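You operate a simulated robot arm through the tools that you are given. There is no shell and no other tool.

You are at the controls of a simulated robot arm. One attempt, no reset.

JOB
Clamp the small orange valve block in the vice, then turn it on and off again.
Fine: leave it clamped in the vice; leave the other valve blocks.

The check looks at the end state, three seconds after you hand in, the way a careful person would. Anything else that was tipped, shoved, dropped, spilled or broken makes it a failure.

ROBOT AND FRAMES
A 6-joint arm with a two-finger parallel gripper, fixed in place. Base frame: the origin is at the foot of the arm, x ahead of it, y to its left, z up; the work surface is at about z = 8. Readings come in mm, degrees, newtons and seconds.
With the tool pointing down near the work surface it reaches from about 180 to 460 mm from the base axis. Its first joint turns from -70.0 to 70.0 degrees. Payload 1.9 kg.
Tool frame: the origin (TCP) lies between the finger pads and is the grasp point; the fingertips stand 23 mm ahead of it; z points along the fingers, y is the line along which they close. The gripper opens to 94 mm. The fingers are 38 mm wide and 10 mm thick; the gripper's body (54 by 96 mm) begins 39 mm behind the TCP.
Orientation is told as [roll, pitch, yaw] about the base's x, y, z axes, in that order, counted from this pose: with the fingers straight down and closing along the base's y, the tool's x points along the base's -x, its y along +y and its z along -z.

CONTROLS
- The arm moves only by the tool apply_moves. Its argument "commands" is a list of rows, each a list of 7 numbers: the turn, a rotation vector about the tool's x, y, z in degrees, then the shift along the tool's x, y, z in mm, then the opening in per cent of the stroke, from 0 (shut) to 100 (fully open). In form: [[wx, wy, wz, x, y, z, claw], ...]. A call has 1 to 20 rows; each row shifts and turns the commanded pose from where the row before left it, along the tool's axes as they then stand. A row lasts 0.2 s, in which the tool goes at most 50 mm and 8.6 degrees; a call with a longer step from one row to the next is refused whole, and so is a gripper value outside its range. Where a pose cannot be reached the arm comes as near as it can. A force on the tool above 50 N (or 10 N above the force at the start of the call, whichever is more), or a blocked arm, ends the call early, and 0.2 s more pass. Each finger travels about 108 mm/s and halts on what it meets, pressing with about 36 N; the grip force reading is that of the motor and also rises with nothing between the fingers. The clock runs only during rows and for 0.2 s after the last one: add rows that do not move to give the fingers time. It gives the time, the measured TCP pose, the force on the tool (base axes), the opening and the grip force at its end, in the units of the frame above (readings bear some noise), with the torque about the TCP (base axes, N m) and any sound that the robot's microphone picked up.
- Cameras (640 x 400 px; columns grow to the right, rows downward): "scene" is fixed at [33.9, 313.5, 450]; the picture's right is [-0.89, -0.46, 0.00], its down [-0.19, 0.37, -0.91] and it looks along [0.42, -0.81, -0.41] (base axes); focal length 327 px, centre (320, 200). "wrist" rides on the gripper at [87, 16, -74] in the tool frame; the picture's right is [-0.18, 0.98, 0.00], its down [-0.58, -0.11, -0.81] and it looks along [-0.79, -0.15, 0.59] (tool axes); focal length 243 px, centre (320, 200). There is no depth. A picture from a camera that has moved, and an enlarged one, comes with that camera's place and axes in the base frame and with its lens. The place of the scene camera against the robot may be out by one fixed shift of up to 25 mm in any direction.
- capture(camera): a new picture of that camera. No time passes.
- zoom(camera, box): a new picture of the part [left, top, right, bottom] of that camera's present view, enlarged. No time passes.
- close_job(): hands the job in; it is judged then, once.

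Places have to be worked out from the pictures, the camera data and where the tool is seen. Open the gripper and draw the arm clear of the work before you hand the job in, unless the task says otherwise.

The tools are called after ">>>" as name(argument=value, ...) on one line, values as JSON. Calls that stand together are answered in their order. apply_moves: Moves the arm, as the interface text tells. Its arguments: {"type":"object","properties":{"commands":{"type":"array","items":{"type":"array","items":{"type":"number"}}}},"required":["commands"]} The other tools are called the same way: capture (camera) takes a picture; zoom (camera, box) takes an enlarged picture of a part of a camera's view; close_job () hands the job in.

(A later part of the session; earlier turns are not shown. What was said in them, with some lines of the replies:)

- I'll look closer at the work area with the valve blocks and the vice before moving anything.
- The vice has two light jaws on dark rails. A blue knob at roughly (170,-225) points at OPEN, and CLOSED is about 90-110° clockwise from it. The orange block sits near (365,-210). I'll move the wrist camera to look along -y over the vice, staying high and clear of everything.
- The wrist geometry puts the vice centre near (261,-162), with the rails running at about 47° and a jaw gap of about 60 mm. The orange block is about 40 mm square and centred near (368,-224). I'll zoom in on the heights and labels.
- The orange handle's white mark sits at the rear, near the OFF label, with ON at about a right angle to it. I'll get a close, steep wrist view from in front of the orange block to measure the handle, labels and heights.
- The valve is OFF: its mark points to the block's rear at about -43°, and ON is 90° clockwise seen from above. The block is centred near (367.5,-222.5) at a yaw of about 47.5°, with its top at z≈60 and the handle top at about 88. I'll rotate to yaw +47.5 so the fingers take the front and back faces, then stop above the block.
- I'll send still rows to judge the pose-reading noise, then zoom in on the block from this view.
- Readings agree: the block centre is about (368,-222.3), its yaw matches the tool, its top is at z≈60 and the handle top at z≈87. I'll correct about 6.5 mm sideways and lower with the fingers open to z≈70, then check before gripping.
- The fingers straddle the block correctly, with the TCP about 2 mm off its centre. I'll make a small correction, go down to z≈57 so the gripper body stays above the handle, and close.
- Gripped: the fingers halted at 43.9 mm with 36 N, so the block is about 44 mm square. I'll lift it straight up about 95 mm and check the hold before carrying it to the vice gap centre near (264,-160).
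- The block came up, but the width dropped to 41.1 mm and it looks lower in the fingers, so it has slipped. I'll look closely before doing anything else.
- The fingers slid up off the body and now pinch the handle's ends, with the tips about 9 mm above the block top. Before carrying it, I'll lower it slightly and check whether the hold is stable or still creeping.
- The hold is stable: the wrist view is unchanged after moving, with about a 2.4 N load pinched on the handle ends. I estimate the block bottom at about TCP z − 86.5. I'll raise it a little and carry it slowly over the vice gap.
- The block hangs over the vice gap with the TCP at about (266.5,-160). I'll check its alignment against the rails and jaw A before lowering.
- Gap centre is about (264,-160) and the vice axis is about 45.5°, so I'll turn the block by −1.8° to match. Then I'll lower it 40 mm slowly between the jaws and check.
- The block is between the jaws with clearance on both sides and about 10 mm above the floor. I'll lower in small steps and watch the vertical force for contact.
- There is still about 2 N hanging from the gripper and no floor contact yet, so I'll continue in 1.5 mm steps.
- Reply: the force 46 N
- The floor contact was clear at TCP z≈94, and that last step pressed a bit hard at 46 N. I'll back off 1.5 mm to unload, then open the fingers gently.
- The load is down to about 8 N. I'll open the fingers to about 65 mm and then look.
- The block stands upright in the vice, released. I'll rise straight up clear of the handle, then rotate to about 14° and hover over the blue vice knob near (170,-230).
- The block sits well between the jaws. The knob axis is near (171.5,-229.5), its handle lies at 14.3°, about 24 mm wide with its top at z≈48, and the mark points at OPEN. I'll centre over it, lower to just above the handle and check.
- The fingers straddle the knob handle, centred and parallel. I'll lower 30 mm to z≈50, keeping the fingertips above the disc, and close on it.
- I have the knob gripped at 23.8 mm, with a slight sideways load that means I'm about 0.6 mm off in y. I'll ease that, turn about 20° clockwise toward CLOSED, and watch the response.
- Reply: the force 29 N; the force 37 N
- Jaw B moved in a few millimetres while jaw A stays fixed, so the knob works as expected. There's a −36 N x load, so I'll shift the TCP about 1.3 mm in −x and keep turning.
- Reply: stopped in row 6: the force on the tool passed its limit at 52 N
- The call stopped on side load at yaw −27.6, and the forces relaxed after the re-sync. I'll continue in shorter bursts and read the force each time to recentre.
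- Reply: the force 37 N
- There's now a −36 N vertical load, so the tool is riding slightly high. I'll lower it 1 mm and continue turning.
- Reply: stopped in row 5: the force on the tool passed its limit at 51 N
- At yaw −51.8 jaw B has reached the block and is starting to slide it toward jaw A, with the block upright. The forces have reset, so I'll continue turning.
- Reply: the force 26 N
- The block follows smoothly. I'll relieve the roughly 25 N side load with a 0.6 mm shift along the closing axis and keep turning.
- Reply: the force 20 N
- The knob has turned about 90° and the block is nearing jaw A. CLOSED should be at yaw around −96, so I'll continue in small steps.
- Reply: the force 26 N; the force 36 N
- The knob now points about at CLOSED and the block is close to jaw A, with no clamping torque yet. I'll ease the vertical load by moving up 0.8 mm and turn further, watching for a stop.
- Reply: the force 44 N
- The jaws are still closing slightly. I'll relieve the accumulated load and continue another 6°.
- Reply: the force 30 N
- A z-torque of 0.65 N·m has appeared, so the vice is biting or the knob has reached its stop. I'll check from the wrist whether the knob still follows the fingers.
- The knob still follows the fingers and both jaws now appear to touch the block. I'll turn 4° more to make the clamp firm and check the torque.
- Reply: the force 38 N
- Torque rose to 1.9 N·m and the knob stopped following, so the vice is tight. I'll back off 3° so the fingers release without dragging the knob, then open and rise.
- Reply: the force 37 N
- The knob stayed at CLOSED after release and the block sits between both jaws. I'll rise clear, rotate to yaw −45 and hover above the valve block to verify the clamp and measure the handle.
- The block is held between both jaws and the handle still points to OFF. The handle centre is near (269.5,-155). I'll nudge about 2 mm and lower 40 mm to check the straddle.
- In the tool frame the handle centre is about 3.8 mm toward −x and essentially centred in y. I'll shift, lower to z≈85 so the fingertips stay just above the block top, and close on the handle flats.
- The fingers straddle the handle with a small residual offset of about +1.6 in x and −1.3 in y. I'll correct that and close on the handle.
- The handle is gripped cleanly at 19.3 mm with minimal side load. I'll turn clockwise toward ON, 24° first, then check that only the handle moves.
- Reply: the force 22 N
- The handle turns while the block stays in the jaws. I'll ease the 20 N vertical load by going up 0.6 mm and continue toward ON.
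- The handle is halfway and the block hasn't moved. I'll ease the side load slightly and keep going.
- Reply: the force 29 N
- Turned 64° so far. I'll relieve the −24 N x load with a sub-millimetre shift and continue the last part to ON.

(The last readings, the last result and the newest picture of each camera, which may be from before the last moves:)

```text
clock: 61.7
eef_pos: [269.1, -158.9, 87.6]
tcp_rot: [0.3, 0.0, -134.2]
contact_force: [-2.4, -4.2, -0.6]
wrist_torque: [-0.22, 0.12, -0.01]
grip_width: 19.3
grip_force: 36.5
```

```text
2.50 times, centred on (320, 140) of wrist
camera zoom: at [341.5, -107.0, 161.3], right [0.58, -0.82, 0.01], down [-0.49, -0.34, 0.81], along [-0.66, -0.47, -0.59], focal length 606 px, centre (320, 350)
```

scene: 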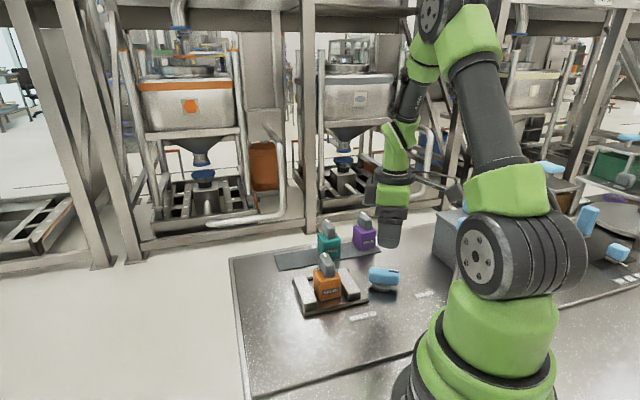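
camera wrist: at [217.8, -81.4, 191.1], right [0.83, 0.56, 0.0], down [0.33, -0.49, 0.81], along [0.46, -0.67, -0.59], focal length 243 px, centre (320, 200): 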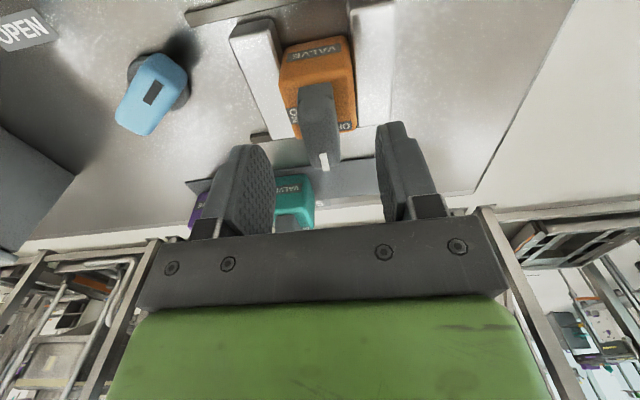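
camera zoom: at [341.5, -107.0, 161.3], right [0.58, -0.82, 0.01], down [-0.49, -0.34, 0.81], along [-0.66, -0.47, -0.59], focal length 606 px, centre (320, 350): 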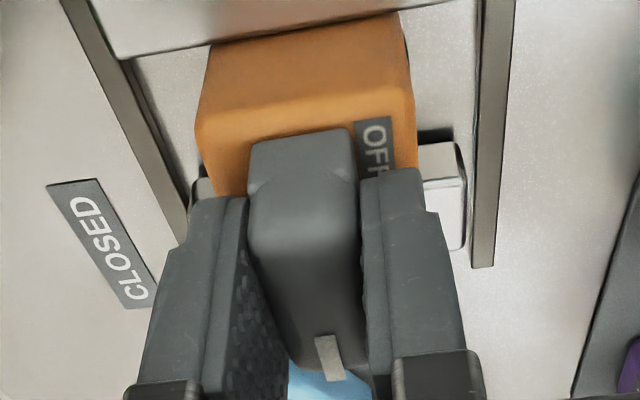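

At about 89° turned, the handle is nearly at ON. However, the label has crept up a few pixels and the TCP rose about 2.5 mm, so the block was drawn up slightly in the jaws. I'll press it gently back down while watching the force.

>>> apply_moves(commands=[[0, 0, 0, 0, 0, 1.0, 0], [0, 0, 0, 0, 0, 0.7, 0], [0, 0, 0, 0, 0, 0, 0]])

>>> zoom(camera="scene", box=[270, 210, 390, 330])

```text
clock: 62.5
eef_pos: [270.0, -158.8, 85.0]
tcp_rot: [0.3, -0.1, -134.0]
contact_force: [-2.2, 7.7, 19.8]
wrist_torque: [0.72, -0.36, 0.03]
grip_width: 19.4
grip_force: 36.2
```

```text
3.33 times, centred on (330, 270) of scene
camera zoom: at [33.8, 313.5, 450.0], right [-0.89, -0.46, 0.0], down [-0.19, 0.37, -0.91], along [0.42, -0.81, -0.41], focal length 1092 px, centre (287, -33)
```

zoom: 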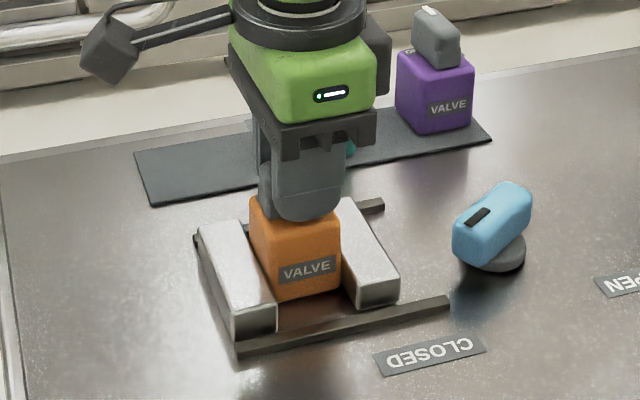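

>>> zoom(camera="scene", box=[285, 240, 365, 320])

```text
5.00 times, centred on (325, 280) of scene
camera zoom: at [33.8, 313.5, 450.0], right [-0.89, -0.46, 0.0], down [-0.19, 0.37, -0.91], along [0.42, -0.81, -0.41], focal length 1637 px, centre (295, -200)
```

zoom: 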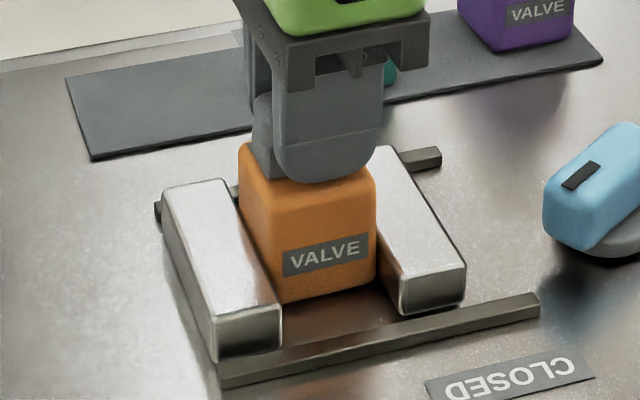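

The block shifted only 1–2 mm in the jaws, and a light downward press is seating it. I'll turn a few more degrees in small steps to make sure ON is fully reached, watching the z torque for the stop.

>>> apply_moves(commands=[[0, 0, 2, 0, 0, 0, 0], [0, 0, 2, 0, 0, 0, 0], [0, 0, 0, 0, 0, 0, 0]])

>>> zoom(camera="wrist", box=[220, 60, 420, 220])

>>> zoom(camera="scene", box=[285, 240, 365, 320])

```text
clock: 63.3
eef_pos: [270.4, -159.9, 85.0]
tcp_rot: [0.5, 0.0, -138.0]
contact_force: [-11.5, -10.0, 21.2]
wrist_torque: [0.04, 0.15, 0.81]
grip_width: 19.4
grip_force: 35.9
```

```text
2.50 times, centred on (320, 140) of wrist
camera zoom: at [344.5, -112.7, 159.5], right [0.52, -0.85, 0.01], down [-0.51, -0.3, 0.81], along [-0.69, -0.42, -0.59], focal length 606 px, centre (320, 350)
```

zoom: 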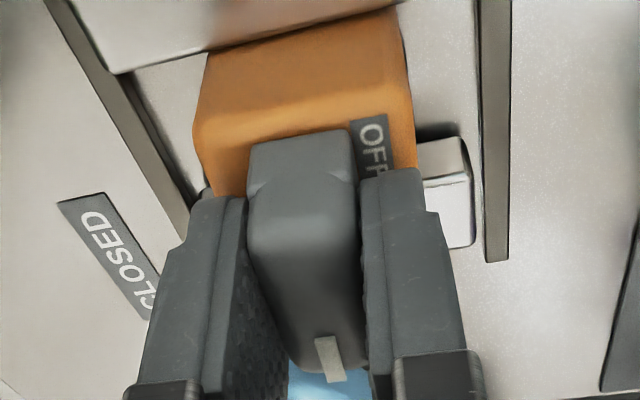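

```text
5.00 times, centred on (325, 280) of scene
camera zoom: at [33.8, 313.5, 450.0], right [-0.89, -0.46, 0.0], down [-0.19, 0.37, -0.91], along [0.42, -0.81, -0.41], focal length 1637 px, centre (295, -200)
```

zoom: 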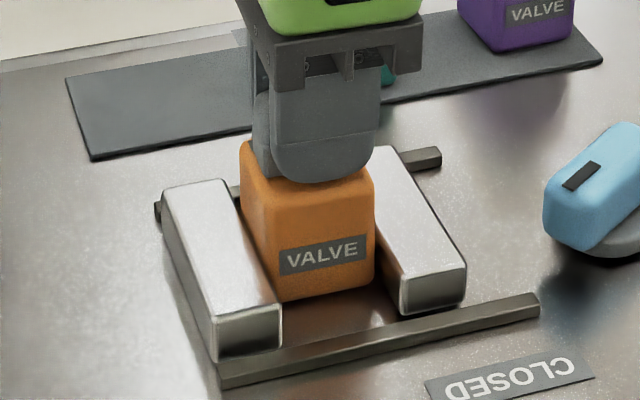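

A z torque of 0.81 N·m shows the ON stop was reached at about 92°. Now I'll turn back counter-clockwise toward OFF in monitored bursts.

>>> apply_moves(commands=[[0, 0, -4, 0, 0, 0, 0], [0, 0, -4, 0, 0, 0, 0], [0, 0, -4, 0, 0, 0, 0], [0, 0, -4, 0, 0, 0, 0], [0, 0, -4, 0, 0, 0, 0], [0, 0, 0, 0, 0, 0, 0]])

```text
clock: 64.7
eef_pos: [270.2, -159.1, 85.6]
tcp_rot: [0.4, -0.1, -118.1]
contact_force: [0.7, -11.8, 24.1]
wrist_torque: [0.13, -0.15, -0.03]
grip_width: 19.7
grip_force: 35.9
```

>>> apply_moves(commands=[[0, 0, -4, -0.3, 0.1, 0, 0], [0, 0, -4, 0, 0, 0, 0], [0, 0, -4, 0, 0, 0, 0], [0, 0, -4, 0, 0, 0, 0], [0, 0, -4, 0, 0, 0, 0], [0, 0, 0, 0, 0, 0, 0]])

>>> zoom(camera="scene", box=[285, 240, 365, 320])

```text
clock: 66.1
eef_pos: [269.3, -159.8, 84.0]
tcp_rot: [0.3, -0.1, -97.9]
contact_force: [4.4, -2.3, 8.4]
wrist_torque: [0.07, -0.23, 0.01]
grip_width: 19.2
grip_force: 36.0
```

```text
5.00 times, centred on (325, 280) of scene
camera zoom: at [33.8, 313.5, 450.0], right [-0.89, -0.46, 0.0], down [-0.19, 0.37, -0.91], along [0.42, -0.81, -0.41], focal length 1637 px, centre (295, -200)
```

zoom: 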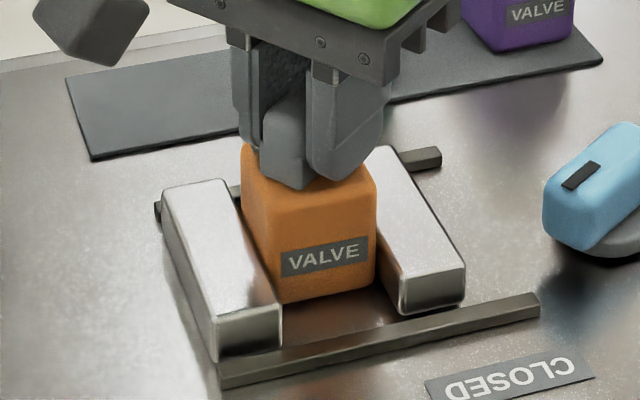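

The block is steady and forces are low with the handle 40° back from ON. I'll continue toward OFF.

>>> apply_moves(commands=[[0, 0, -4, 0, 0, 0, 0], [0, 0, -4, 0, 0, 0, 0], [0, 0, -4, 0, 0, 0, 0], [0, 0, -4, 0, 0, 0, 0], [0, 0, -4, 0, 0, 0, 0], [0, 0, 0, 0, 0, 0, 0]])

>>> apply_moves(commands=[[0, 0, -4, 0, 0, 0, 0], [0, 0, -4, 0, 0, 0, 0], [0, 0, -4, 0, 0, 0, 0], [0, 0, 0, 0, 0, 0, 0]])

>>> zoom(camera="scene", box=[285, 240, 365, 320])

```text
clock: 67.5
eef_pos: [269.8, -159.9, 83.8]
tcp_rot: [0.1, -0.2, -78.0]
contact_force: [1.4, 1.9, -2.1]
wrist_torque: [0.13, -0.1, -0.01]
grip_width: 19.4
grip_force: 36.1
```

```text
clock: 68.5
eef_pos: [270.8, -159.5, 84.9]
tcp_rot: [0.1, -0.3, -65.9]
contact_force: [4.2, 4.6, 1.3]
wrist_torque: [0.18, -0.22, -0.04]
grip_width: 19.4
grip_force: 36.4
```

```text
5.00 times, centred on (325, 280) of scene
camera zoom: at [33.9, 313.5, 450.0], right [-0.89, -0.46, 0.0], down [-0.19, 0.37, -0.91], along [0.42, -0.81, -0.41], focal length 1637 px, centre (295, -200)
```

zoom: 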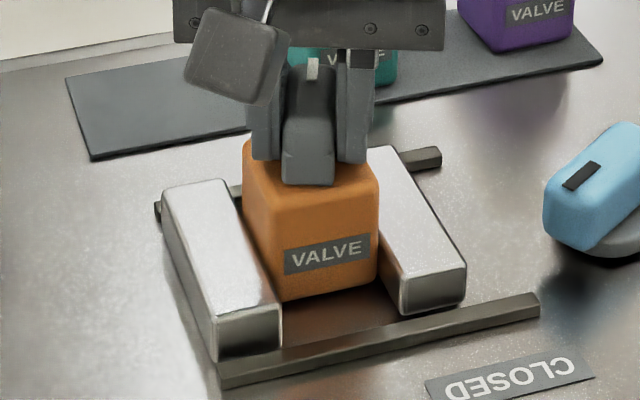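

Forces are near zero and about 21° remain to OFF. I'll continue, with small steps at the end.

>>> apply_moves(commands=[[0, 0, -4, 0, 0, 0, 0], [0, 0, -4, 0, 0, 0, 0], [0, 0, -4, 0, 0, 0, 0], [0, 0, -4, 0, 0, 0, 0], [0, 0, -3, 0, 0, 0, 0], [0, 0, 0, 0, 0, 0, 0]])

>>> apply_moves(commands=[[0, 0, -2, 0, 0, 0, 0], [0, 0, 0, 0, 0, 0, 0]])

>>> zoom(camera="scene", box=[285, 240, 365, 320])

>>> zoom(camera="wrist", box=[220, 60, 420, 220])

```text
clock: 69.9
eef_pos: [270.8, -159.7, 85.0]
tcp_rot: [0.0, -0.2, -47.0]
contact_force: [3.3, 3.9, -0.8]
wrist_torque: [0.15, -0.1, -0.01]
grip_width: 19.3
grip_force: 36.0
```

```text
clock: 70.5
eef_pos: [270.4, -159.8, 85.0]
tcp_rot: [0.0, -0.3, -45.0]
contact_force: [4.6, 5.1, 2.9]
wrist_torque: [0.32, -0.12, -0.02]
grip_width: 19.3
grip_force: 35.7
```

```text
5.00 times, centred on (325, 280) of scene
camera zoom: at [33.9, 313.5, 450.0], right [-0.89, -0.46, 0.0], down [-0.19, 0.37, -0.91], along [0.42, -0.81, -0.41], focal length 1637 px, centre (295, -200)
```

zoom: 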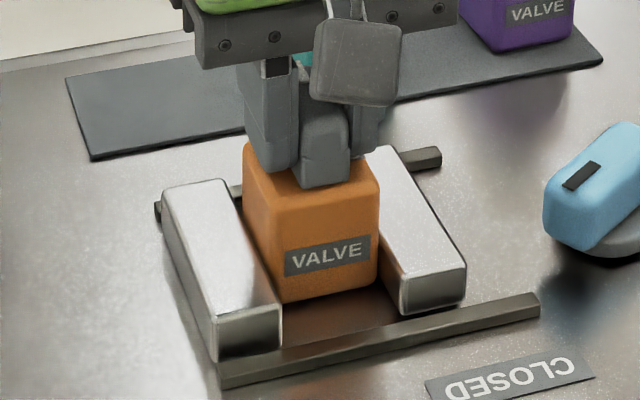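

```text
2.50 times, centred on (320, 140) of wrist
camera zoom: at [220.8, -86.2, 158.4], right [0.83, 0.56, 0.0], down [0.33, -0.49, 0.81], along [0.46, -0.67, -0.59], focal length 606 px, centre (320, 350)
```

zoom: 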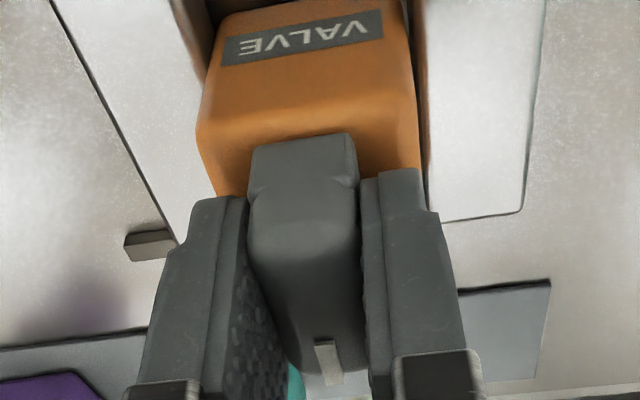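

The handle is back at the OFF angle, but there's no stop torque yet. I'll turn a couple of degrees more to seat it firmly at OFF.

>>> apply_moves(commands=[[0, 0, -2, 0, 0, 0, 0], [0, 0, 0, 0, 0, 0, 0]])

>>> apply_moves(commands=[[0, 0, -1.5, 0, 0, 0, 0], [0, 0, 0, 0, 0, 0, 0]])

```text
clock: 71.1
eef_pos: [270.0, -158.9, 83.0]
tcp_rot: [0.0, -0.3, -43.0]
contact_force: [0.6, 3.1, 2.5]
wrist_torque: [0.17, 0.11, -0.09]
grip_width: 19.0
grip_force: 36.0
```

```text
clock: 71.7
eef_pos: [269.8, -158.9, 83.5]
tcp_rot: [0.0, -0.4, -41.5]
contact_force: [1.1, 7.3, 9.6]
wrist_torque: [0.35, 0.3, -0.17]
grip_width: 19.4
grip_force: 35.7
```

>>> apply_moves(commands=[[0, 0, -1.2, 0, 0, 0, 0], [0, 0, 0, 0, 0, 0, 0]])

>>> zoom(camera="scene", box=[285, 240, 365, 320])

>>> zoom(camera="wrist", box=[220, 60, 420, 220])

```text
clock: 72.3
eef_pos: [270.3, -160.0, 83.5]
tcp_rot: [0.1, -0.4, -40.3]
contact_force: [4.2, 2.8, 7.1]
wrist_torque: [0.21, 0.03, -0.11]
grip_width: 19.5
grip_force: 36.2
```

```text
5.00 times, centred on (325, 280) of scene
camera zoom: at [33.8, 313.5, 450.0], right [-0.89, -0.46, 0.0], down [-0.19, 0.37, -0.91], along [0.42, -0.81, -0.41], focal length 1637 px, centre (295, -200)
```

zoom: 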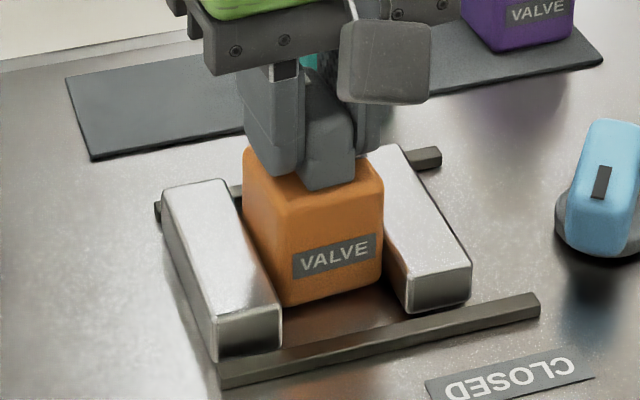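

```text
2.50 times, centred on (320, 140) of wrist
camera zoom: at [214.1, -90.2, 158.1], right [0.78, 0.63, 0.0], down [0.37, -0.46, 0.81], along [0.51, -0.63, -0.59], focal length 606 px, centre (320, 350)
```

zoom: 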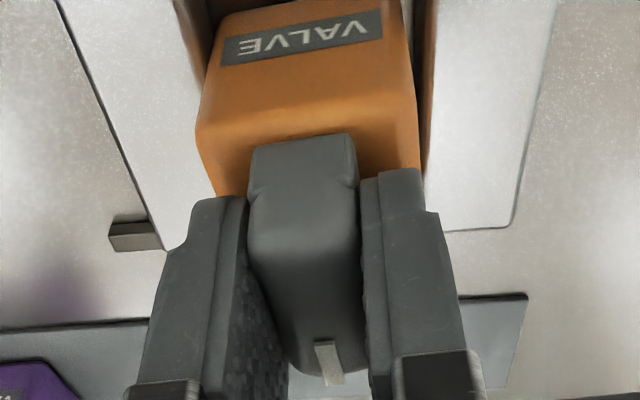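

Overshooting at the OFF stop twisted the block slightly and wedged jaw B back, and the knob turned back a bit with it. I'll turn back about 3.5° to square the block, release the handle, and then re-tighten the vice.

>>> apply_moves(commands=[[0, 0, 1.8, 0, 0, 0, 0], [0, 0, 1.8, 0, 0, 0, 0], [0, 0, 0, 0, 0, 0, 0]])

>>> zoom(camera="scene", box=[285, 230, 435, 330])

>>> zoom(camera="scene", box=[285, 240, 365, 320])

>>> capture(camera="wrist")

```text
clock: 73.1
eef_pos: [268.5, -158.6, 83.5]
tcp_rot: [0.0, -0.3, -43.8]
contact_force: [0.3, -0.6, 0.5]
wrist_torque: [-0.01, 0.01, -0.01]
grip_width: 19.2
grip_force: 36.2
```

```text
4.00 times, centred on (360, 280) of scene
camera zoom: at [33.9, 313.5, 450.0], right [-0.89, -0.46, 0.0], down [-0.19, 0.37, -0.91], along [0.42, -0.81, -0.41], focal length 1310 px, centre (160, -120)
```

zoom: 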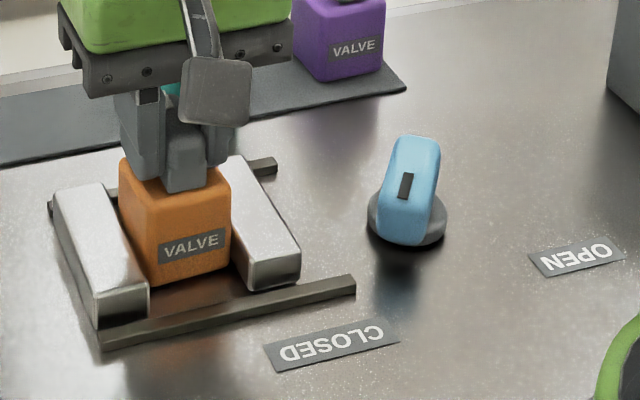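

```text
5.00 times, centred on (325, 280) of scene
camera zoom: at [33.9, 313.5, 450.0], right [-0.89, -0.46, 0.0], down [-0.19, 0.37, -0.91], along [0.42, -0.81, -0.41], focal length 1637 px, centre (295, -200)
```

zoom: 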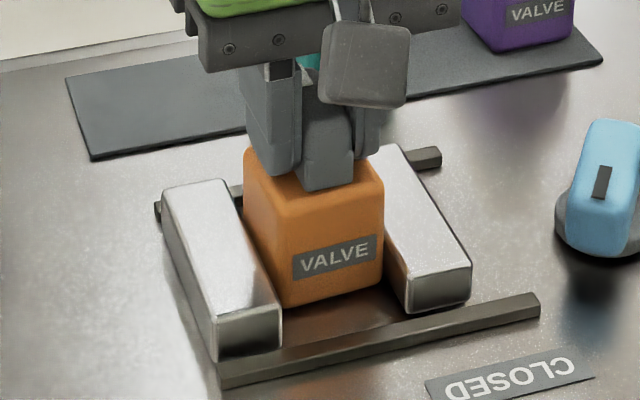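

```text
taken
camera wrist: at [218.3, -86.4, 158.2], right [0.81, 0.58, 0.0], down [0.34, -0.48, 0.81], along [0.47, -0.66, -0.59], focal length 243 px, centre (320, 200)
```

wrist: 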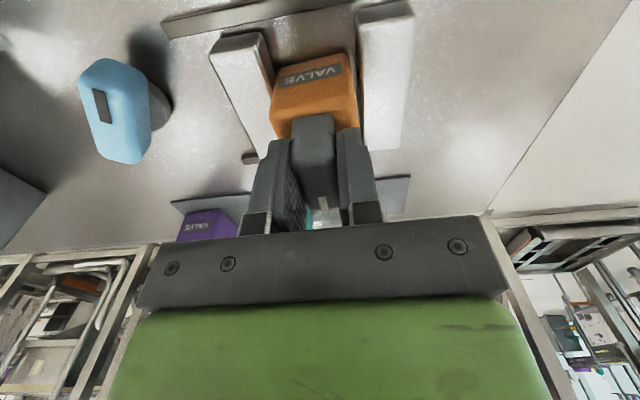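

The knob has backed off roughly 25° and the block now sits loosely, with the handle at OFF and square to the block. I'll release the handle, rise, and go back to re-tighten the knob.

>>> apply_moves(commands=[[0, 0, 0, 0, 0, 0, 28], [0, 0, 0, 0, 0, 0, 45], [0, 0, 0, 0, 0, 0, 60], [0, 0, 0, 0, 0, 0, 60], [0, 0, 0, 0, 0, -15, 60], [0, 0, 0, 0, 0, -20, 60], [0, 0, 0, 0, 0, -20, 60], [0, 0, 0, 0, 0, -20, 60], [0, 0, 0, 0, 0, 0, 60]])

>>> capture(camera="wrist")

>>> zoom(camera="wrist", box=[240, 0, 400, 120])

>>> zoom(camera="scene", box=[285, 230, 435, 330])

```text
clock: 75.1
eef_pos: [269.2, -156.5, 159.7]
tcp_rot: [0.1, -0.2, -43.9]
contact_force: [0.1, -0.5, 0.5]
wrist_torque: [0.01, 0.03, 0.01]
grip_width: 56.5
grip_force: 0.1
```

```text
taken
camera wrist: at [218.6, -83.9, 234.1], right [0.81, 0.58, 0.0], down [0.34, -0.48, 0.81], along [0.47, -0.66, -0.59], focal length 243 px, centre (320, 200)
```

wrist: 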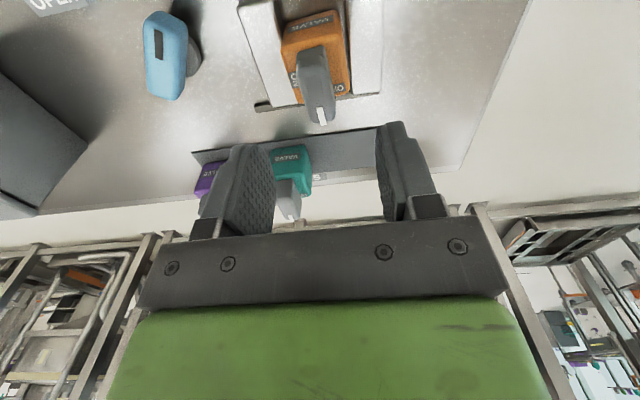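

```text
3.33 times, centred on (320, 60) of wrist
camera zoom: at [218.6, -83.9, 234.1], right [0.81, 0.58, 0.0], down [0.34, -0.48, 0.81], along [0.47, -0.66, -0.59], focal length 809 px, centre (320, 667)
```

zoom: 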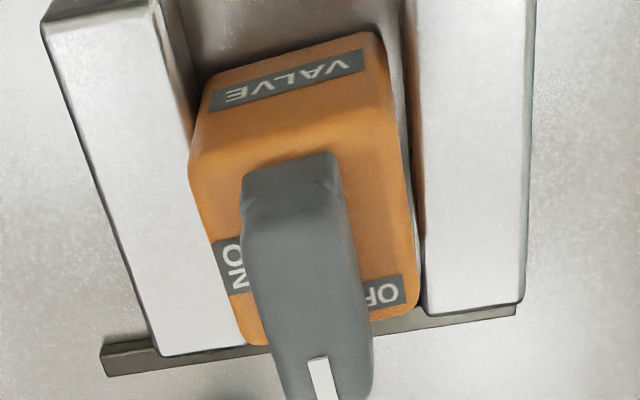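

```text
4.00 times, centred on (360, 280) of scene
camera zoom: at [33.9, 313.5, 450.0], right [-0.89, -0.46, 0.0], down [-0.19, 0.37, -0.91], along [0.42, -0.81, -0.41], focal length 1310 px, centre (160, -120)
```

zoom: 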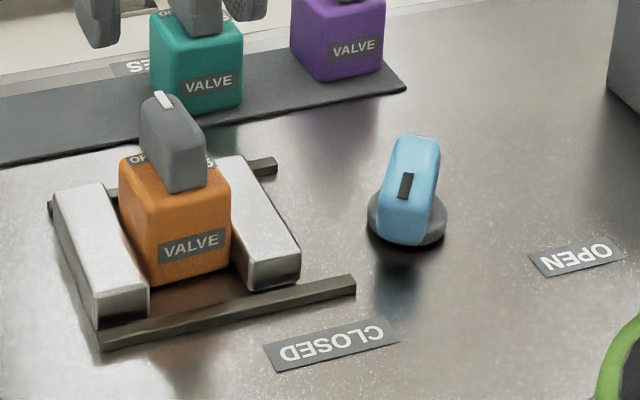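

The block is a few degrees askew in the loosened jaws and the valve is at OFF. I'll measure the knob's present angle.

>>> zoom(camera="wrist", box=[100, 0, 260, 120])

```text
3.33 times, centred on (180, 60) of wrist
camera zoom: at [218.6, -83.9, 234.1], right [0.81, 0.58, 0.0], down [0.34, -0.48, 0.81], along [0.47, -0.66, -0.59], focal length 809 px, centre (787, 667)
```

zoom: 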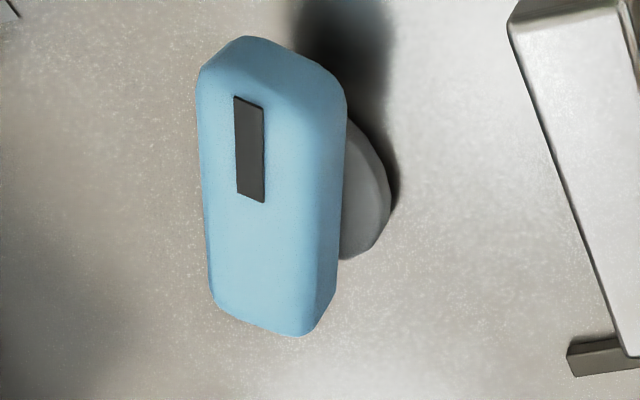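

The knob now points to about 99°, meaning tool yaw −81, so it backed off about 26°. I'll move over it with matching yaw at a safe height.

>>> apply_moves(commands=[[0, 0, 7.46, 0, 0, 0, 60], [0, 0, 7.46, 0, 0, 0, 60], [0, 0, 7.46, 0, 0, 0, 60], [0, 0, 7.46, 0, 0, 0, 60], [0, 0, 7.46, 0, 0, 0, 60], [0, 0, 0, -14.4, -26.7, 0, 60], [0, 0, 0, -14.4, -26.7, 0, 60], [0, 0, 0, -14.4, -26.7, 0, 60], [0, 0, 0, -14.4, -26.7, 0, 60], [0, 0, 0, 0, 0, 25, 60], [0, 0, 0, 0, 0, 25, 60], [0, 0, 0, 0, 0, 25, 60], [0, 0, 0, 0, 0, 0, 60], [0, 0, 0, 0, 0, 0, 60]])

>>> capture(camera="wrist")

>>> zoom(camera="wrist", box=[220, 40, 420, 200])

```text
clock: 78.1
eef_pos: [172.1, -231.8, 84.5]
tcp_rot: [0.2, -0.2, -81.3]
contact_force: [0.7, 0.6, -0.5]
wrist_torque: [-0.01, 0.03, 0.03]
grip_width: 56.2
grip_force: 0.1
```

```text
taken
camera wrist: at [174.0, -142.9, 158.8], right [1.0, -0.03, 0.0], down [-0.02, -0.59, 0.81], along [-0.02, -0.81, -0.59], focal length 243 px, centre (320, 200)
```

wrist: 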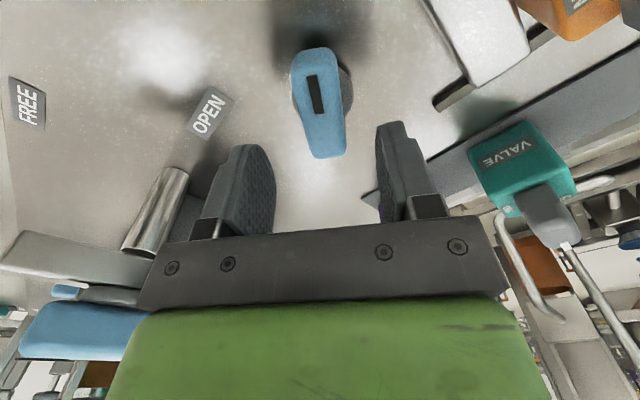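

```text
2.50 times, centred on (320, 120) of wrist
camera zoom: at [174.0, -142.9, 158.8], right [1.0, -0.03, 0.0], down [-0.02, -0.59, 0.81], along [-0.02, -0.81, -0.59], focal length 606 px, centre (320, 400)
```

zoom: 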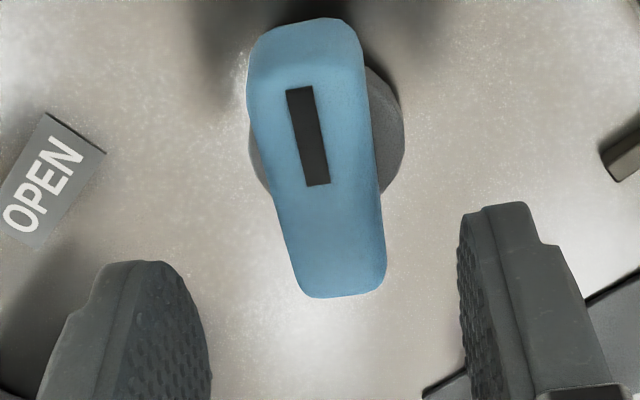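

The knob is aligned within about 1° of the tool, offset by roughly (+2.5,+1.6) mm in the tool frame. I'll shift, lower to z≈52 and grip it.

>>> apply_moves(commands=[[0, 0, 0, 2.5, 1.6, 0, 60], [0, 0, 0, 0, 0, 12, 60], [0, 0, 0, 0, 0, 12, 60], [0, 0, 0, 0, 0, 8.5, 60], [0, 0, 0, 0, 0, 0, 60], [0, 0, 0, 0, 0, 0, 40], [0, 0, 0, 0, 0, 0, 28], [0, 0, 0, 0, 0, 0, 10], [0, 0, 0, 0, 0, 0, 0], [0, 0, 0, 0, 0, 0, 0]])

>>> zoom(camera="wrist", box=[220, 60, 420, 220])

```text
clock: 80.3
eef_pos: [173.8, -229.5, 52.1]
tcp_rot: [0.0, -0.3, -81.4]
contact_force: [-39.3, -20.4, 3.1]
wrist_torque: [-0.21, 0.64, 0.0]
grip_width: 23.9
grip_force: 44.9
```

```text
2.50 times, centred on (320, 140) of wrist
camera zoom: at [176.2, -141.4, 126.6], right [1.0, -0.03, 0.0], down [-0.02, -0.59, 0.81], along [-0.03, -0.81, -0.59], focal length 606 px, centre (320, 350)
```

zoom: 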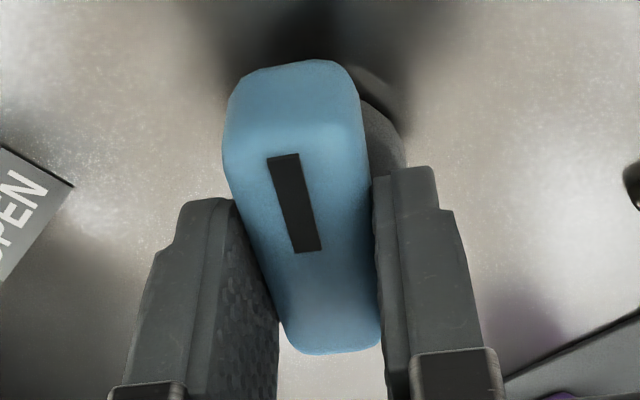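

I have the knob with a −39 N side load, so I'll shift about 1.2 mm to relieve it, then tighten clockwise in bursts.

>>> apply_moves(commands=[[0, 0, 0, -0.4, -1.2, 0, 0], [0, 0, 0, 0, 0, 0, 0]])

>>> apply_moves(commands=[[0, 0, 3, 0, 0, 0, 0], [0, 0, 3, 0, 0, 0, 0], [0, 0, 3, 0, 0, 0, 0], [0, 0, 0, 0, 0, 0, 0]])

>>> zoom(camera="scene", box=[285, 240, 365, 320])

```text
clock: 80.9
eef_pos: [172.4, -230.0, 52.4]
tcp_rot: [0.2, -0.2, -81.2]
contact_force: [-24.5, -16.6, 3.2]
wrist_torque: [1.21, 0.79, -0.01]
grip_width: 23.9
grip_force: 45.1
```

```text
clock: 81.9
eef_pos: [173.8, -229.6, 51.4]
tcp_rot: [0.1, -0.2, -90.4]
contact_force: [-40.1, -21.7, 11.3]
wrist_torque: [0.67, 0.84, 0.05]
grip_width: 24.3
grip_force: 45.2
```

```text
5.00 times, centred on (325, 280) of scene
camera zoom: at [33.9, 313.5, 450.0], right [-0.89, -0.46, 0.0], down [-0.19, 0.37, -0.91], along [0.42, -0.81, -0.41], focal length 1637 px, centre (295, -200)
```

zoom: 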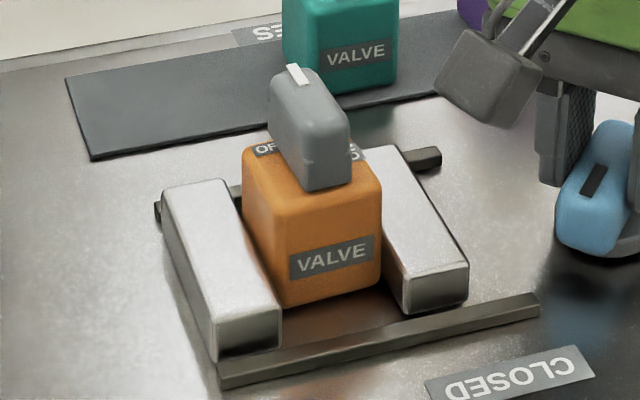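

>>> apply_moves(commands=[[0, 0, 0, -0.7, -1.3, 0, 0], [0, 0, 0, 0, 0, 0, 0]])

>>> apply_moves(commands=[[0, 0, 3, 0, 0, 0, 0], [0, 0, 3, 0, 0, 0, 0], [0, 0, 3, 0, 0, 0, 0], [0, 0, 0, 0, 0, 0, 0]])

>>> zoom(camera="scene", box=[285, 240, 365, 320])

```text
clock: 82.5
eef_pos: [173.0, -229.8, 51.4]
tcp_rot: [0.2, -0.2, -90.1]
contact_force: [-2.1, -7.7, -34.9]
wrist_torque: [-0.28, 0.48, 0.01]
grip_width: 23.9
grip_force: 45.0
```

```text
clock: 83.5
eef_pos: [172.9, -230.5, 52.5]
tcp_rot: [0.2, -0.2, -99.2]
contact_force: [18.1, 23.6, 26.1]
wrist_torque: [0.58, 0.47, -0.02]
grip_width: 24.2
grip_force: 44.8
```

```text
5.00 times, centred on (325, 280) of scene
camera zoom: at [33.8, 313.6, 450.0], right [-0.89, -0.46, 0.0], down [-0.19, 0.37, -0.91], along [0.42, -0.81, -0.41], focal length 1637 px, centre (295, -200)
```

zoom: 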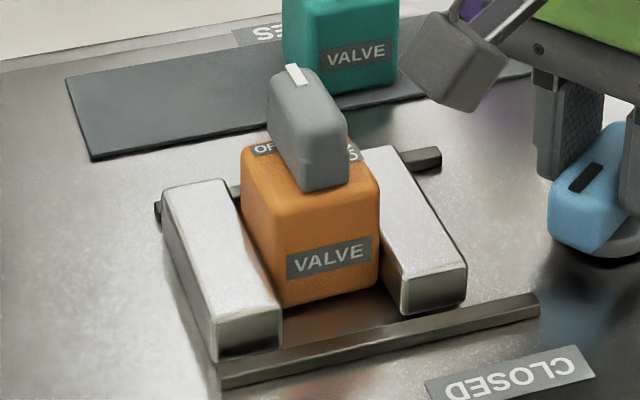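

The block is squaring up. I'll relieve the load and continue to the clamp point.

>>> apply_moves(commands=[[0, 0, 2, 0.5, 0.3, -0.4, 0], [0, 0, 2, 0, 0, 0, 0], [0, 0, 2, 0, 0, 0, 0], [0, 0, 0, 0, 0, 0, 0]])

>>> zoom(camera="scene", box=[285, 240, 365, 320])

```text
clock: 84.5
eef_pos: [172.4, -230.6, 51.4]
tcp_rot: [0.2, -0.1, -105.2]
contact_force: [39.0, 18.7, -22.2]
wrist_torque: [0.53, 0.28, 0.09]
grip_width: 23.9
grip_force: 45.0
```

```text
5.00 times, centred on (325, 280) of scene
camera zoom: at [33.9, 313.5, 450.1], right [-0.89, -0.46, 0.0], down [-0.19, 0.37, -0.91], along [0.42, -0.81, -0.41], focal length 1637 px, centre (295, -200)
```

zoom: 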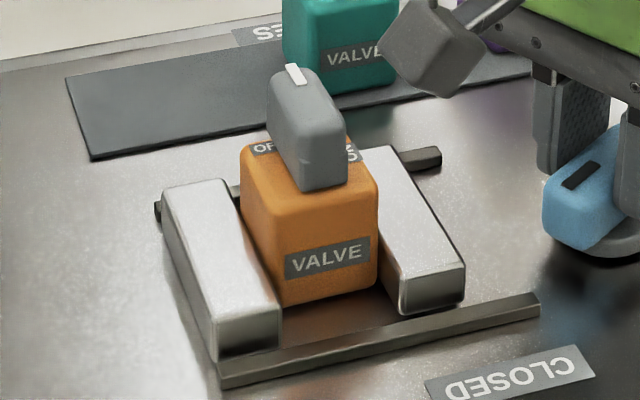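

>>> apply_moves(commands=[[0, 0, 0, 0.7, 0.9, 0.4, 0], [0, 0, 2, 0, 0, 0, 0], [0, 0, 2, 0, 0, 0, 0], [0, 0, 0, 0, 0, 0, 0]])

>>> zoom(camera="wrist", box=[220, 60, 420, 220])

>>> zoom(camera="scene", box=[285, 240, 365, 320])

```text
clock: 85.5
eef_pos: [172.9, -230.4, 51.3]
tcp_rot: [0.3, -0.1, -109.1]
contact_force: [-17.7, 0.7, 20.5]
wrist_torque: [-0.37, 0.6, 2.14]
grip_width: 25.1
grip_force: 44.4
```

```text
2.50 times, centred on (320, 140) of wrist
camera zoom: at [216.5, -153.8, 126.8], right [0.87, -0.5, 0.01], down [-0.3, -0.51, 0.81], along [-0.4, -0.7, -0.59], focal length 606 px, centre (320, 350)
```

zoom: 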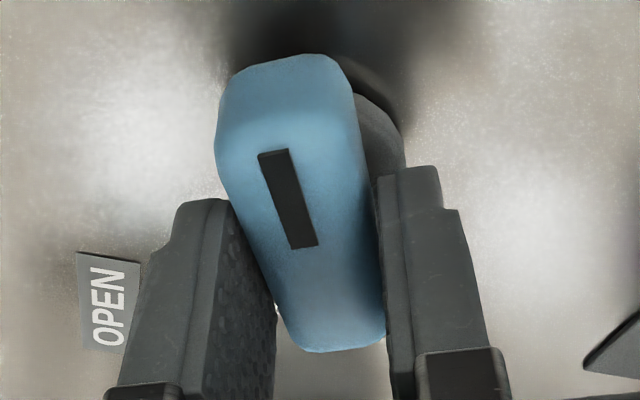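

```text
5.00 times, centred on (325, 280) of scene
camera zoom: at [33.8, 313.5, 450.0], right [-0.89, -0.46, 0.0], down [-0.19, 0.37, -0.91], along [0.42, -0.81, -0.41], focal length 1637 px, centre (295, -200)
```

zoom: 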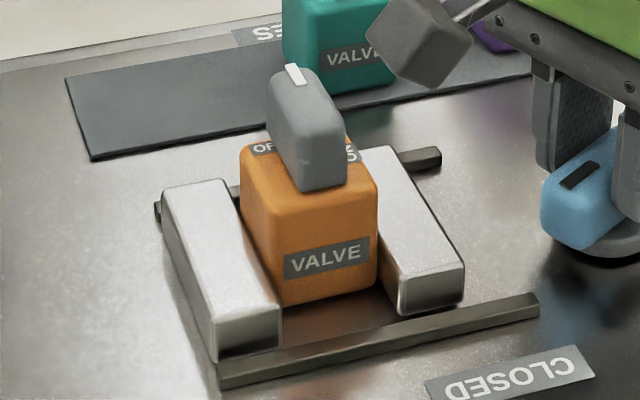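

The vice is tight again: torque is 2.1 N·m and the knob is at its stop around −106.5. I'll untwist about 2.5° so the fingers release parallel, open, and rise.

>>> apply_moves(commands=[[0, 0, -1.3, 0, 0, 0, 0], [0, 0, -1.2, 0, 0, 0, 0], [0, 0, 0, 0, 0, 0, 0]])

>>> apply_moves(commands=[[0, 0, 0, 0, 0, 0, 32], [0, 0, 0, 0, 0, 0, 45], [0, 0, 0, 0, 0, 0, 60], [0, 0, 0, 0, 0, 0, 60]])

>>> apply_moves(commands=[[0, 0, 0, 0, 0, -15, 60], [0, 0, 0, 0, 0, -25, 60], [0, 0, 0, 0, 0, -30, 60], [0, 0, 0, 0, 0, -35, 60], [0, 0, 0, 0, 0, 0, 60]])

>>> zoom(camera="scene", box=[285, 230, 435, 330])

>>> capture(camera="wrist")

```text
clock: 86.3
eef_pos: [172.6, -229.0, 52.4]
tcp_rot: [0.2, -0.2, -106.2]
contact_force: [-6.1, -4.1, 2.7]
wrist_torque: [0.46, 0.42, 1.44]
grip_width: 24.0
grip_force: 44.9
stopped in row 3: the force on the tool passed its limit at 52 N (the readings are from after the stop); the commanded pose is now the measured one
```

```text
clock: 87.3
eef_pos: [172.9, -229.3, 51.0]
tcp_rot: [0.2, -0.1, -106.7]
contact_force: [0.0, -0.4, 0.3]
wrist_torque: [-0.01, -0.04, 0.04]
grip_width: 56.3
grip_force: 0.1
```

```text
clock: 88.5
eef_pos: [172.3, -233.2, 159.5]
tcp_rot: [0.2, -0.1, -106.7]
contact_force: [0.0, 0.6, -1.2]
wrist_torque: [-0.02, -0.03, -0.01]
grip_width: 56.6
grip_force: 0.1
```

```text
4.00 times, centred on (360, 280) of scene
camera zoom: at [33.9, 313.5, 450.0], right [-0.89, -0.46, 0.0], down [-0.19, 0.37, -0.91], along [0.42, -0.81, -0.41], focal length 1310 px, centre (160, -120)
```

zoom: 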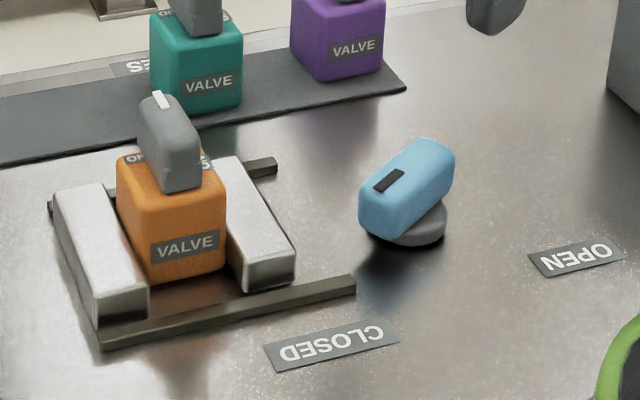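

```text
taken
camera wrist: at [213.3, -154.1, 233.6], right [0.89, -0.46, 0.0], down [-0.27, -0.52, 0.81], along [-0.37, -0.72, -0.59], focal length 243 px, centre (320, 200)
```

wrist: 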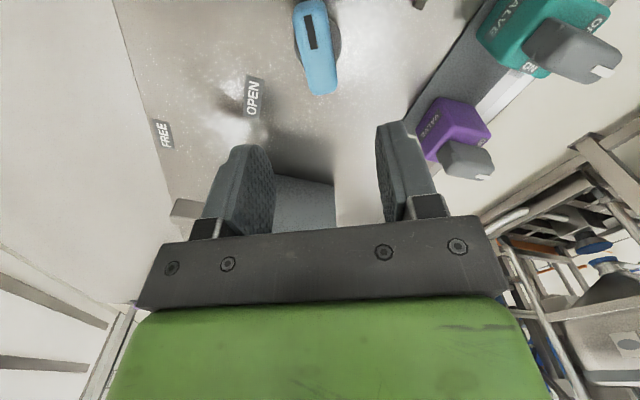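

The knob holds at CLOSED and the block is squared between the jaws. I'll hover over the block again to verify the handle angle against the OFF mark and the jaw contact.

>>> apply_moves(commands=[[0, 0, -7.7, 0, 0, 0, 60], [0, 0, -7.7, 0, 0, 0, 60], [0, 0, -7.7, 0, 0, 0, 60], [0, 0, -7.7, 0, 0, 0, 60], [0, 0, -7.7, 0, 0, 0, 60], [0, 0, -7.7, 0, 0, 0, 60], [0, 0, -7.7, 0, 0, 0, 60], [0, 0, -7.8, 0, 0, 0, 60], [0, 0, 0, -3.8, 30.4, 0, 60], [0, 0, 0, -3.8, 30.4, 0, 60], [0, 0, 0, -3.8, 30.4, 0, 60], [0, 0, 0, -3.8, 30.4, 0, 60], [0, 0, 0, 0, 0, 0, 60], [0, 0, 0, 0, 0, 0, 60]])

>>> zoom(camera="wrist", box=[240, 0, 400, 120])

>>> zoom(camera="scene", box=[295, 245, 343, 305])

>>> capture(camera="scene")

```text
clock: 91.5
eef_pos: [269.8, -153.8, 160.3]
tcp_rot: [0.0, -0.2, -45.0]
contact_force: [0.6, 0.4, 0.5]
wrist_torque: [-0.02, 0.0, 0.0]
grip_width: 56.2
grip_force: 0.1
```

```text
3.33 times, centred on (320, 60) of wrist
camera zoom: at [219.7, -80.9, 234.1], right [0.83, 0.56, 0.0], down [0.33, -0.49, 0.81], along [0.46, -0.67, -0.59], focal length 809 px, centre (320, 667)
```

zoom: 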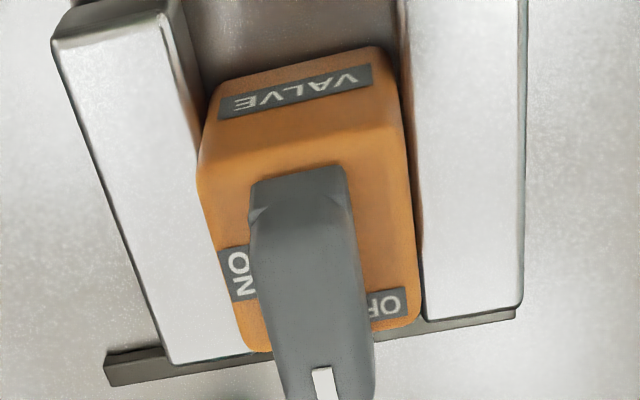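

```text
6.67 times, centred on (319, 275) of scene
camera zoom: at [33.9, 313.5, 450.0], right [-0.89, -0.46, 0.0], down [-0.19, 0.37, -0.91], along [0.42, -0.81, -0.41], focal length 2183 px, centre (327, -300)
```

zoom: 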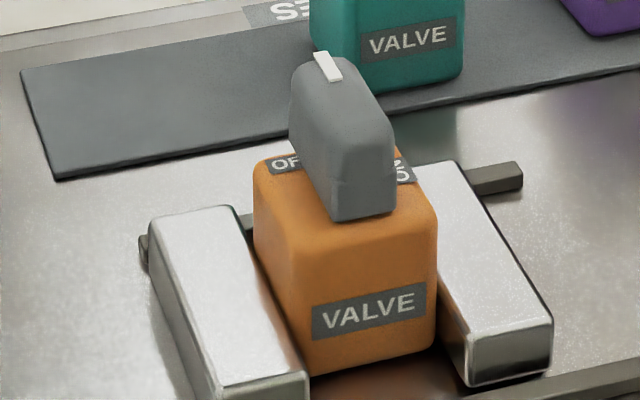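

```text
taken
```

scene: 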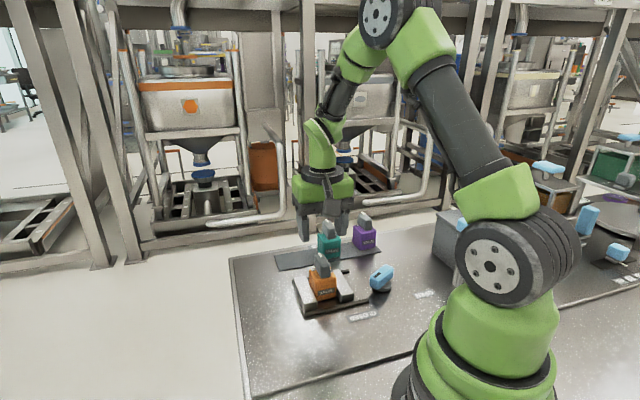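

The block is clamped squarely, the handle is aligned with the block within about 1° and points to OFF, and the teal and purple blocks look untouched. I'll raise the open gripper well clear and do a last check.

>>> apply_moves(commands=[[0, 0, 0, 0, 0, -25, 70], [0, 0, 0, 0, 0, -30, 80], [0, 0, 0, 0, 0, -30, 100], [0, 0, 0, 0, 0, -30, 100], [0, 0, 0, 0, 0, -30, 100], [0, 0, 0, 27, 17.7, 0, 100], [0, 0, 0, 27, 17.7, 0, 100], [0, 0, 0, 27, 17.7, 0, 100], [0, 0, 0, 0, 0, 0, 100], [0, 0, 0, 0, 0, 0, 100], [0, 0, 0, 0, 0, 0, 100]])

>>> capture(camera="scene")

>>> zoom(camera="scene", box=[260, 200, 420, 320])

>>> capture(camera="wrist")

```text
clock: 94.0
eef_pos: [249.7, -56.8, 303.7]
tcp_rot: [0.0, -0.2, -44.9]
contact_force: [0.2, -1.3, -0.2]
wrist_torque: [0.0, 0.02, 0.0]
grip_width: 94.0
grip_force: 0.0
```

```text
taken
```

scene: 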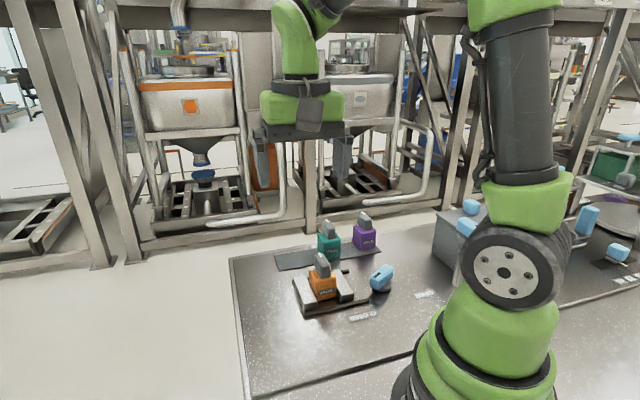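

```text
3.33 times, centred on (340, 260) of scene
camera zoom: at [33.9, 313.5, 450.0], right [-0.89, -0.46, 0.0], down [-0.19, 0.37, -0.91], along [0.42, -0.81, -0.41], focal length 1092 px, centre (253, 0)
```

zoom: 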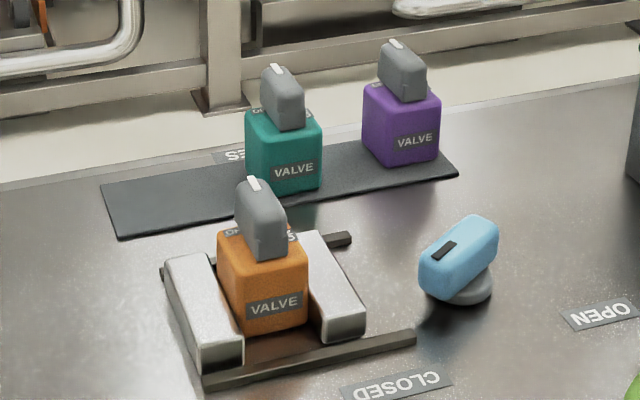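

```text
taken
camera wrist: at [200.0, 15.4, 378.1], right [0.83, 0.56, 0.0], down [0.33, -0.49, 0.81], along [0.46, -0.67, -0.59], focal length 243 px, centre (320, 200)
```

wrist: 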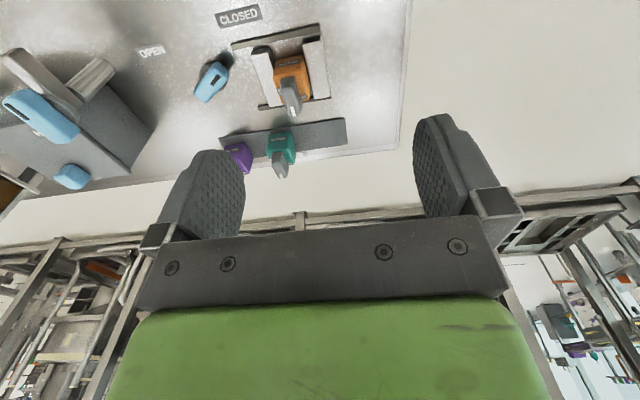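

The final views show the orange block clamped upright between the jaws with its handle at OFF. The vice knob is holding at CLOSED, the other blocks are in place, and the open gripper is well clear. I'm handing in.

>>> close_job()

```text
The job is handed in.
```

The orange valve block is clamped in the vice with its valve at OFF, and the job is handed in. The valve was turned to ON until it hit its stop (about 92°), then back to OFF.

- **Slip on lifting:** the block slid in the fingers on the first lift, and I carried it to the vice by its handle instead. It was not dropped.
- **Vice re-tightened:** turning back to OFF, I went slightly past the stop. That twisted the block a few degrees and pushed the vice partly open. I squared it up and tightened the vice again. The valve had already been on and back to about OFF while clamped.
- **Final check:** the handle lines up with the block to within about 1°. The knob stays at CLOSED, and the teal and purple blocks look untouched. The gripper is open and clear of the work.
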